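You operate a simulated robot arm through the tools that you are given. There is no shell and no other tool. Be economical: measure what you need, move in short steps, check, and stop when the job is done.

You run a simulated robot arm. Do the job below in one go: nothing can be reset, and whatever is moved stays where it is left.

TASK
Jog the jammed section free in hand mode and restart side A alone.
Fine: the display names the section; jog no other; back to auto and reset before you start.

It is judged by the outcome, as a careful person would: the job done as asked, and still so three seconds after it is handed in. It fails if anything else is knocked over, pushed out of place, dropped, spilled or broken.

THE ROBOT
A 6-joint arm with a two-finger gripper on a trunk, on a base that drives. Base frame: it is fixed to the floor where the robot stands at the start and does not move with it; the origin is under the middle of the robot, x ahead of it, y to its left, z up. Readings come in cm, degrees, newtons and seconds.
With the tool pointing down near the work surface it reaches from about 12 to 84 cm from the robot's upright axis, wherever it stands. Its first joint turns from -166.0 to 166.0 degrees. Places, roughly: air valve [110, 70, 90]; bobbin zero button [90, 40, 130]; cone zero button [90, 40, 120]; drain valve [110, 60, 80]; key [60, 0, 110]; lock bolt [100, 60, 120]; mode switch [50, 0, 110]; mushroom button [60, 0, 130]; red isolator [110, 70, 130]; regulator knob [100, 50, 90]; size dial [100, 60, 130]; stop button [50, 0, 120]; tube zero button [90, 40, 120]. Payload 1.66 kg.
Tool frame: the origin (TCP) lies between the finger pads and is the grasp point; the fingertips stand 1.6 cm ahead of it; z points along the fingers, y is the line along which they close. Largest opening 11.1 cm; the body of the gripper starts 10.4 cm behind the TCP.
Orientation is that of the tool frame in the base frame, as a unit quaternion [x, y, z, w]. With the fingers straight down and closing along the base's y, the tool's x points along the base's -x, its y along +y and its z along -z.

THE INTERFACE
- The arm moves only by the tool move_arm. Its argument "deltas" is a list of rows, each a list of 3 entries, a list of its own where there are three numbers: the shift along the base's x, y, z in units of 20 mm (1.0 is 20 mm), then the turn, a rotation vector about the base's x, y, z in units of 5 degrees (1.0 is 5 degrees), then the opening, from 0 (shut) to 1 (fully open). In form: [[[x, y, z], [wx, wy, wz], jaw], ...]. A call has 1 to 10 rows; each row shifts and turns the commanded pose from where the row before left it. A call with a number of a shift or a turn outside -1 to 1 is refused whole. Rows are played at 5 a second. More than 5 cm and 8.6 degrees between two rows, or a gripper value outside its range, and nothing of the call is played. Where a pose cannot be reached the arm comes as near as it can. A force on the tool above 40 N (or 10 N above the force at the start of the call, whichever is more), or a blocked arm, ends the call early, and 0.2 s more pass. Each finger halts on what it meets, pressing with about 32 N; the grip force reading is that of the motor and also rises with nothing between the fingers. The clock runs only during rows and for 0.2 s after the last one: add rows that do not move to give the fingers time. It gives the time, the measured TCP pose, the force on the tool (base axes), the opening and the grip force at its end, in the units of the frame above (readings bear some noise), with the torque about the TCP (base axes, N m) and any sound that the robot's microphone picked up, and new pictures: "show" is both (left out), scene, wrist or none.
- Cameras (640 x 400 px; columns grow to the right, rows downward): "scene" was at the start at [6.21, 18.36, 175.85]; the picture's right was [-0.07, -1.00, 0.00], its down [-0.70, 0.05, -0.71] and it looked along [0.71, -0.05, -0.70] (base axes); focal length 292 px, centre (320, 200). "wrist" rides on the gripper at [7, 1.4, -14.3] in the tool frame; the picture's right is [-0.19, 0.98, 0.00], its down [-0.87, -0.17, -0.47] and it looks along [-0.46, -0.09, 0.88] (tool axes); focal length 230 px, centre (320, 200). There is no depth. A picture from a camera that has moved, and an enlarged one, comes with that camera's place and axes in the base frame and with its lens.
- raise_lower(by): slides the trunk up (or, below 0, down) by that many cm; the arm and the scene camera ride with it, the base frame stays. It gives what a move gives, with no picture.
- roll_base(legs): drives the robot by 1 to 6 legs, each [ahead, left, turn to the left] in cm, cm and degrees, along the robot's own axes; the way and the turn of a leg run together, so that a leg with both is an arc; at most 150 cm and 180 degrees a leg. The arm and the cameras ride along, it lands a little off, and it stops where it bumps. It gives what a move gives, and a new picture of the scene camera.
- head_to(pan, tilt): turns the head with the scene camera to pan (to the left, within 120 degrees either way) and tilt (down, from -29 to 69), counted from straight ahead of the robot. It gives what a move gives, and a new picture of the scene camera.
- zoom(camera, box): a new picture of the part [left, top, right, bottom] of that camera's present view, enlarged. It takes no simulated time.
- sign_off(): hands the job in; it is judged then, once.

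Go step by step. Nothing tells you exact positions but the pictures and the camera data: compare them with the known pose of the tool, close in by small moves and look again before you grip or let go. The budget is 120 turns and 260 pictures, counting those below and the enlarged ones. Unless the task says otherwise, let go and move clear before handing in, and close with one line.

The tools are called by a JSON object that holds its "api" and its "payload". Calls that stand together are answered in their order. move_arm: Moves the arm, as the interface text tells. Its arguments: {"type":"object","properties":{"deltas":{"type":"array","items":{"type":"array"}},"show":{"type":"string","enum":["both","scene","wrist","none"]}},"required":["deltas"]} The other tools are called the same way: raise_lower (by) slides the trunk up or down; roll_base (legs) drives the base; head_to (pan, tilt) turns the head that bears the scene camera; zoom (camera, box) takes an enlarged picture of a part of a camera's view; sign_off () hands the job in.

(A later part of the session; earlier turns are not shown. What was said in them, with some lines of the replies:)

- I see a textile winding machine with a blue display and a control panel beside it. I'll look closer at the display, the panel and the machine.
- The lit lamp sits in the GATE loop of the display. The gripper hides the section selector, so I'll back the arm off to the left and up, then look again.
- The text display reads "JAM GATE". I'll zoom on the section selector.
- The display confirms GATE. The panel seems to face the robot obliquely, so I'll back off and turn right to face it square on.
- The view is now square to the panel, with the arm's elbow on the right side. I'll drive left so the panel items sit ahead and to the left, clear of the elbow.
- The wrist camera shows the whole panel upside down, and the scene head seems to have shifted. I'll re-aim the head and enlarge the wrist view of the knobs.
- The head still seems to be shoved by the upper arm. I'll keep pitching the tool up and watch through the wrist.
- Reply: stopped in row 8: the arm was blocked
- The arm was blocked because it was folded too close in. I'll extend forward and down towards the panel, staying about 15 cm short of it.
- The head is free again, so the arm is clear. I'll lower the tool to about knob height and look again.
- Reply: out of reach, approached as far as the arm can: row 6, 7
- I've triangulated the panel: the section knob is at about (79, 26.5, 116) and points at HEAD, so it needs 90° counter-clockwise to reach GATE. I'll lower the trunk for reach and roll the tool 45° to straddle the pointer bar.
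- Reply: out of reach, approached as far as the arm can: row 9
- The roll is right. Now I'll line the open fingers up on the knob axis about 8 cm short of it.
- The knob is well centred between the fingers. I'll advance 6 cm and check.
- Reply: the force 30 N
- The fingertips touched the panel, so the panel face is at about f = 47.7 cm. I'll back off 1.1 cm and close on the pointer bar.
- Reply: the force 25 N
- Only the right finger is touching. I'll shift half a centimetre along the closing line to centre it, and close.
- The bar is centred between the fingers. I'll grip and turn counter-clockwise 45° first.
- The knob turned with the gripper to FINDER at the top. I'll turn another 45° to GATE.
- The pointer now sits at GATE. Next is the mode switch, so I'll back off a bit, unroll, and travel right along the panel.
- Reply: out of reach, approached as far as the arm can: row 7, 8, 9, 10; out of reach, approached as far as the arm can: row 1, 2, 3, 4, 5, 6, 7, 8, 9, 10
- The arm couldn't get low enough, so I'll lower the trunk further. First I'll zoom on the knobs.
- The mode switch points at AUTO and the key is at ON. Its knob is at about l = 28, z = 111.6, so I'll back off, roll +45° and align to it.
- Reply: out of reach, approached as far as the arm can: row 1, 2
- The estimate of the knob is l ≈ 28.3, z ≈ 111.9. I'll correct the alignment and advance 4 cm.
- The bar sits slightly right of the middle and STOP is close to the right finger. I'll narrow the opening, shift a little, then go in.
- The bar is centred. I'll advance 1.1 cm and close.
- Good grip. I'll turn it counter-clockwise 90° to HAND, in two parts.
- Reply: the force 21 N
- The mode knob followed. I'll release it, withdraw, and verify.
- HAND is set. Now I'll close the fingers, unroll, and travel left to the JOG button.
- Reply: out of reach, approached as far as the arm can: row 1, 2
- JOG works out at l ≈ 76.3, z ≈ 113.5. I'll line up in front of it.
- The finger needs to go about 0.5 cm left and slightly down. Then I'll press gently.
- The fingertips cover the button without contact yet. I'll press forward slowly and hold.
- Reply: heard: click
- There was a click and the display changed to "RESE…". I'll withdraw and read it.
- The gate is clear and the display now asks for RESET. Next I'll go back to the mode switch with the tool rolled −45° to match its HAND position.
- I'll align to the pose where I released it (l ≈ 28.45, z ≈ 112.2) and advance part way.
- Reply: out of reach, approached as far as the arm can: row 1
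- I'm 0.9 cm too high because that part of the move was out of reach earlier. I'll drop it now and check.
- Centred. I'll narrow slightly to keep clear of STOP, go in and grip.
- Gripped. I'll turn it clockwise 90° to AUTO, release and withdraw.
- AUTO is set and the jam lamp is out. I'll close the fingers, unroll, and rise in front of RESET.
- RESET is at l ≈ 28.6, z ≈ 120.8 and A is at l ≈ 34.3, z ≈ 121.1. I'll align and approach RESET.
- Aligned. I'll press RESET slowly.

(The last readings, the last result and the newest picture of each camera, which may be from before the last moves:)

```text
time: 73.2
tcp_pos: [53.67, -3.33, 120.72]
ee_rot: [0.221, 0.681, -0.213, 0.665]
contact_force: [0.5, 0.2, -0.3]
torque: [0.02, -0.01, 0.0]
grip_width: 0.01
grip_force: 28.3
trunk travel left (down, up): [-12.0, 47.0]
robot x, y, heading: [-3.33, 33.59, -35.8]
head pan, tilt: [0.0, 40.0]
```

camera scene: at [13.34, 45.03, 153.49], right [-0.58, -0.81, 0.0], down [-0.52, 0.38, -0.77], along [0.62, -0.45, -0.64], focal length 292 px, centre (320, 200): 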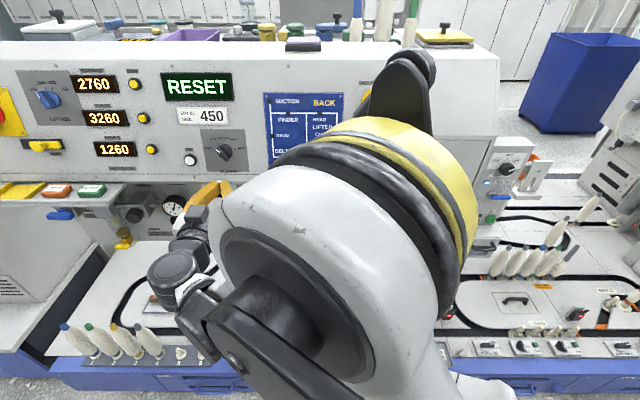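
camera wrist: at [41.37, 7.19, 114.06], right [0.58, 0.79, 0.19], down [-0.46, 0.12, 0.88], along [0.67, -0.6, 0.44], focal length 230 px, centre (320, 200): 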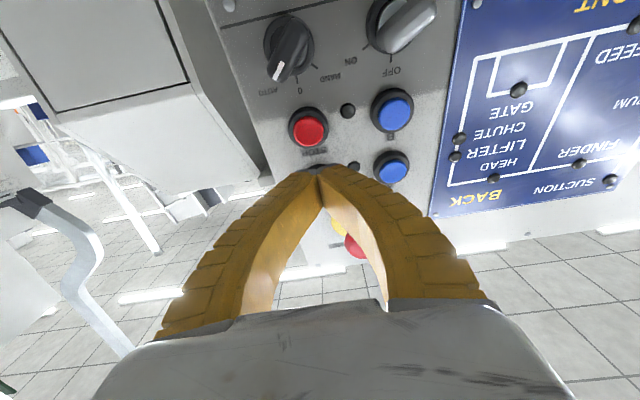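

No contact yet, so I'll go a little further.

{"api": "move_arm", "payload": {"deltas": [[[0.12, -0.09, 0], [0, 0, 0], 0], [[0.12, -0.09, 0], [0, 0, 0], 0], [[0, 0, 0], [0, 0, 0], 0], [[0, 0, 0], [0, 0, 0], 0]], "show": "wrist"}}

{"api": "zoom", "payload": {"camera": "wrist", "box": [200, 60, 460, 240]}}

```text
time: 74.2
tcp_pos: [54.17, -3.71, 120.63]
ee_rot: [0.221, 0.681, -0.214, 0.665]
contact_force: [0.3, -0.3, 0.1]
torque: [0.02, 0.01, 0.01]
grip_width: 0.0
grip_force: 28.8
trunk travel left (down, up): [-12.0, 47.0]
robot x, y, heading: [-3.12, 33.35, -35.8]
head pan, tilt: [0.0, 40.0]
camera wrist: at [43.17, 5.96, 114.07], right [0.58, 0.79, 0.19], down [-0.46, 0.12, 0.88], along [0.67, -0.6, 0.44], focal length 230 px, centre (320, 200)
```

wrist: 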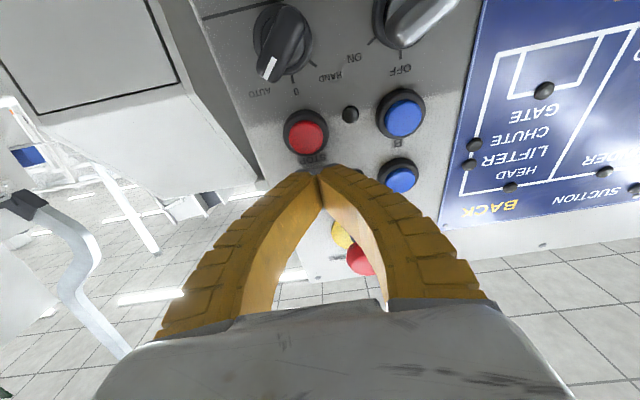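

```text
2.22 times, centred on (330, 150) of wrist
camera zoom: at [43.17, 5.96, 114.07], right [0.58, 0.79, 0.19], down [-0.46, 0.12, 0.88], along [0.67, -0.6, 0.44], focal length 511 px, centre (298, 311)
```

zoom: 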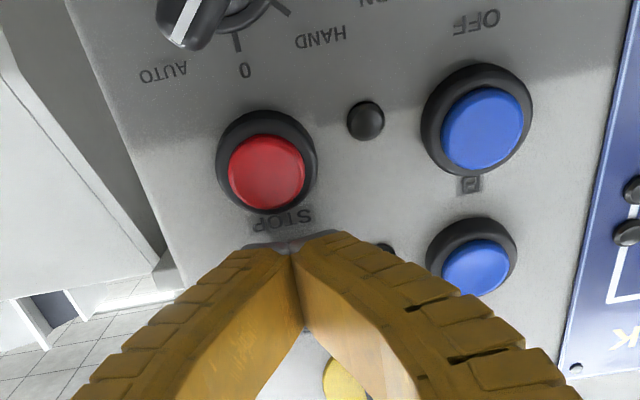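

The panel leans back, so these buttons are deeper and a bit higher: about f = 48.3, z = 121.7. I'll raise 0.9 cm and continue forward gently.

{"api": "move_arm", "payload": {"deltas": [[[-0.05, -0.07, 0.45], [0, 0, 0], 0], [[0.2, -0.146, 0], [0, 0, 0], 0], [[0.2, -0.146, 0], [0, 0, 0], 0], [[0, 0, 0], [0, 0, 0], 0]], "show": "wrist"}}

{"api": "zoom", "payload": {"camera": "wrist", "box": [200, 60, 460, 240]}}

```text
time: 75.2
tcp_pos: [54.79, -4.39, 121.66]
ee_rot: [0.222, 0.681, -0.214, 0.664]
contact_force: [-3.1, 3.6, -1.9]
torque: [0.05, 0.03, -0.02]
grip_width: 0.59
grip_force: 27.9
trunk travel left (down, up): [-12.0, 47.0]
robot x, y, heading: [-3.36, 33.43, -35.6]
head pan, tilt: [0.0, 40.0]
heard: click
camera wrist: at [43.81, 5.27, 115.0], right [0.58, 0.79, 0.19], down [-0.46, 0.12, 0.88], along [0.67, -0.6, 0.44], focal length 230 px, centre (320, 200)
```

wrist: 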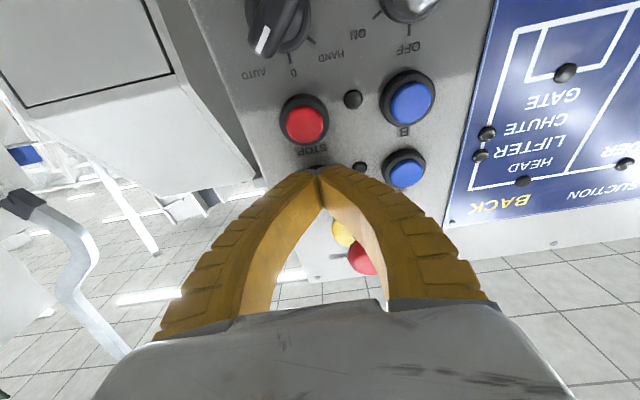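

```text
2.22 times, centred on (330, 150) of wrist
camera zoom: at [43.81, 5.27, 115.0], right [0.58, 0.79, 0.19], down [-0.46, 0.12, 0.88], along [0.67, -0.6, 0.44], focal length 511 px, centre (298, 311)
```

zoom: 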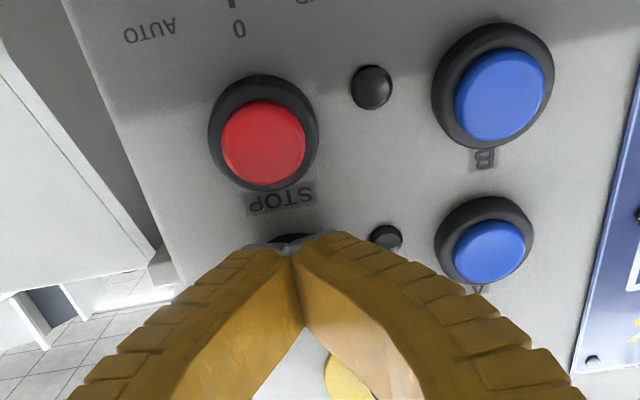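

RESET clicked. I'll withdraw and check the text display before starting.

{"api": "move_arm", "payload": {"deltas": [[[-0.812, 0.584, 0], [0, 0, 0], 0], [[-0.812, 0.584, 0], [0, 0, 0], 0], [[-0.812, 0.584, 0], [0, 0, 0], 0], [[0.584, 0.812, 0], [0, 0, 0], 0], [[0.584, 0.812, 0], [0, 0, 0], 0], [[0.584, 0.812, 0], [0, 0, 0], 0]], "show": "both"}}

{"api": "zoom", "payload": {"camera": "wrist", "box": [180, 60, 440, 240]}}

```text
time: 76.6
tcp_pos: [53.67, 4.13, 121.63]
ee_rot: [0.221, 0.681, -0.213, 0.665]
contact_force: [-0.7, -0.7, -0.6]
torque: [0.0, -0.01, -0.01]
grip_width: 0.0
grip_force: 28.3
trunk travel left (down, up): [-12.0, 47.0]
robot x, y, heading: [-2.97, 33.42, -35.8]
head pan, tilt: [0.0, 40.0]
camera scene: at [13.35, 45.06, 153.49], right [-0.58, -0.81, 0.0], down [-0.52, 0.38, -0.77], along [0.62, -0.45, -0.64], focal length 292 px, centre (320, 200)
camera wrist: at [42.57, 13.65, 114.98], right [0.58, 0.79, 0.19], down [-0.46, 0.12, 0.88], along [0.67, -0.6, 0.44], focal length 230 px, centre (320, 200)
```

scene: 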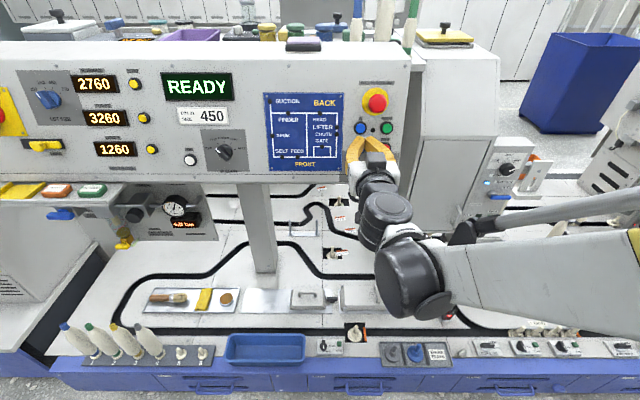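
wrist: 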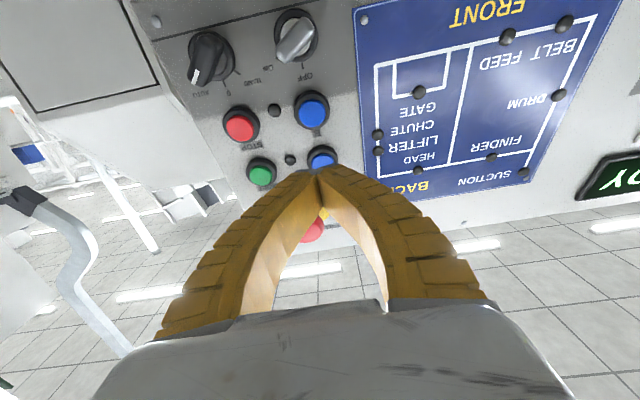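

```text
2.22 times, centred on (310, 150) of wrist
camera zoom: at [42.57, 13.65, 114.98], right [0.58, 0.79, 0.19], down [-0.46, 0.12, 0.88], along [0.67, -0.6, 0.44], focal length 511 px, centre (342, 311)
```

zoom: 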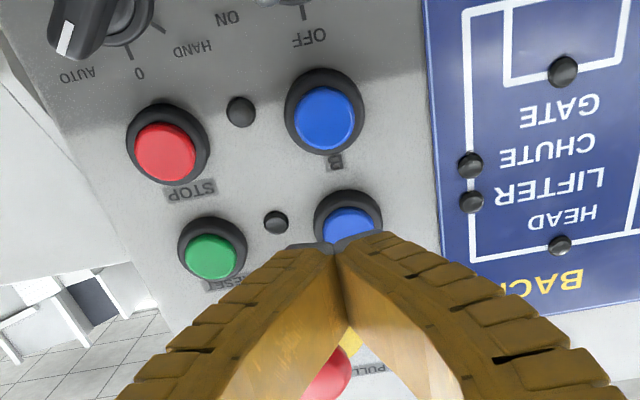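

The display says READY. I'm lined up with A (l ≈ 34.7, z ≈ 121.7) and will press it.

{"api": "move_arm", "payload": {"deltas": [[[0.812, -0.584, 0], [0, 0, 0], 0], [[0.812, -0.584, 0], [0, 0, 0], 0], [[0.4, -0.29, 0], [0, 0, 0], 0], [[0.2, -0.146, 0], [0, 0, 0], 0], [[0.16, -0.116, 0], [0, 0, 0], 0], [[0, 0, 0], [0, 0, 0], 0]], "show": "wrist"}}

```text
time: 78.0
tcp_pos: [58.32, 0.57, 121.78]
ee_rot: [0.222, 0.681, -0.214, 0.664]
contact_force: [-2.4, 2.0, -0.6]
torque: [0.04, 0.03, 0.03]
grip_width: 0.0
grip_force: 28.8
trunk travel left (down, up): [-12.0, 47.0]
robot x, y, heading: [-2.65, 33.53, -35.7]
head pan, tilt: [0.0, 40.0]
heard: click
camera wrist: at [47.24, 10.16, 115.02], right [0.58, 0.79, 0.19], down [-0.46, 0.12, 0.88], along [0.67, -0.6, 0.44], focal length 230 px, centre (320, 200)
```

wrist: 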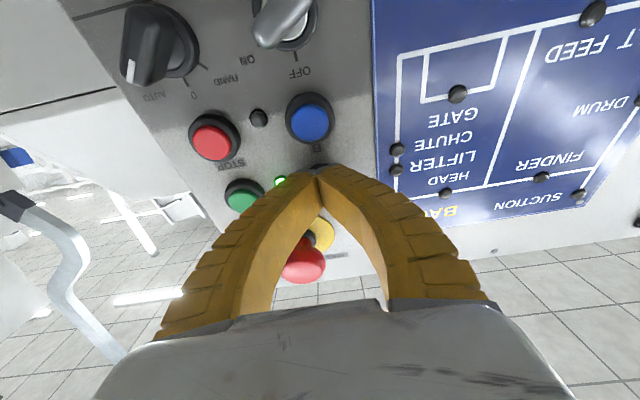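

Side A's lamp lit green on the click. I'll withdraw and confirm.

{"api": "move_arm", "payload": {"deltas": [[[-0.812, 0.584, 0], [0, 0, 0], 0], [[-0.812, 0.584, 0], [0, 0, 0], 0], [[-0.812, 0.584, 0], [0, 0, 0], 0], [[-0.812, 0.584, 0], [0, 0, 0], 0], [[-0.812, 0.584, 0], [0, 0, 0], 0], [[0, 0, 0], [0, 0, 0], 0], [[0, 0, 0], [0, 0, 0], 0], [[0, 0, 0], [0, 0, 0], 0]], "show": "both"}}

{"api": "zoom", "payload": {"camera": "wrist", "box": [180, 40, 440, 220]}}

{"api": "zoom", "payload": {"camera": "scene", "box": [140, 60, 420, 200]}}

```text
time: 79.8
tcp_pos: [50.32, 6.32, 121.64]
ee_rot: [0.222, 0.682, -0.213, 0.664]
contact_force: [-1.0, -0.2, 0.0]
torque: [0.01, -0.02, 0.01]
grip_width: 0.02
grip_force: 28.6
trunk travel left (down, up): [-12.0, 47.0]
robot x, y, heading: [-3.03, 33.45, -35.9]
head pan, tilt: [0.0, 40.0]
camera scene: at [13.34, 45.05, 153.49], right [-0.58, -0.81, 0.0], down [-0.52, 0.38, -0.77], along [0.62, -0.45, -0.64], focal length 292 px, centre (320, 200)
camera wrist: at [39.18, 15.98, 114.98], right [0.58, 0.79, 0.19], down [-0.46, 0.12, 0.88], along [0.67, -0.6, 0.44], focal length 230 px, centre (320, 200)
```

scene: 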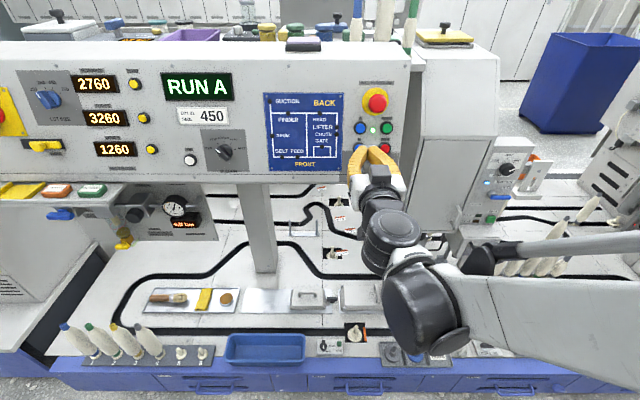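
wrist: 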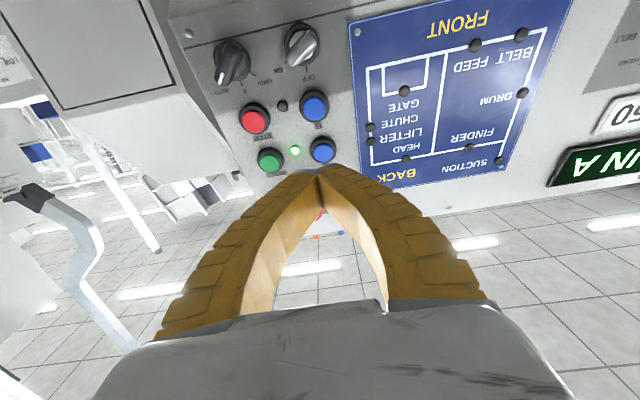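

```text
2.22 times, centred on (310, 130) of wrist
camera zoom: at [39.18, 15.98, 114.98], right [0.58, 0.79, 0.19], down [-0.46, 0.12, 0.88], along [0.67, -0.6, 0.44], focal length 511 px, centre (342, 356)
```

zoom: 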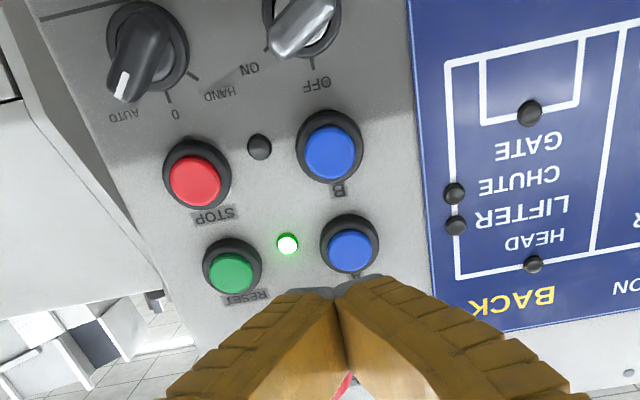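

```text
2.29 times, centred on (280, 130) of scene
camera zoom: at [13.34, 45.05, 153.49], right [-0.58, -0.81, 0.0], down [-0.52, 0.38, -0.77], along [0.62, -0.45, -0.64], focal length 669 px, centre (411, 360)
```

zoom: 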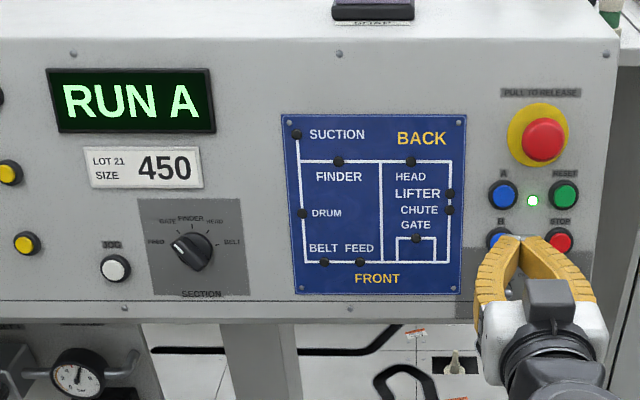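

The display reads RUN A, only A's lamp is lit, the mode is AUTO, no jam lamps are lit, and the arm is clear. I'm handing in.

{"api": "sign_off", "payload": {}}

```text
The job is handed in.
```

The jammed GATE section was jogged free in hand mode. I then switched back to AUTO and pressed RESET, and side A alone is running, with the display reading RUN A.
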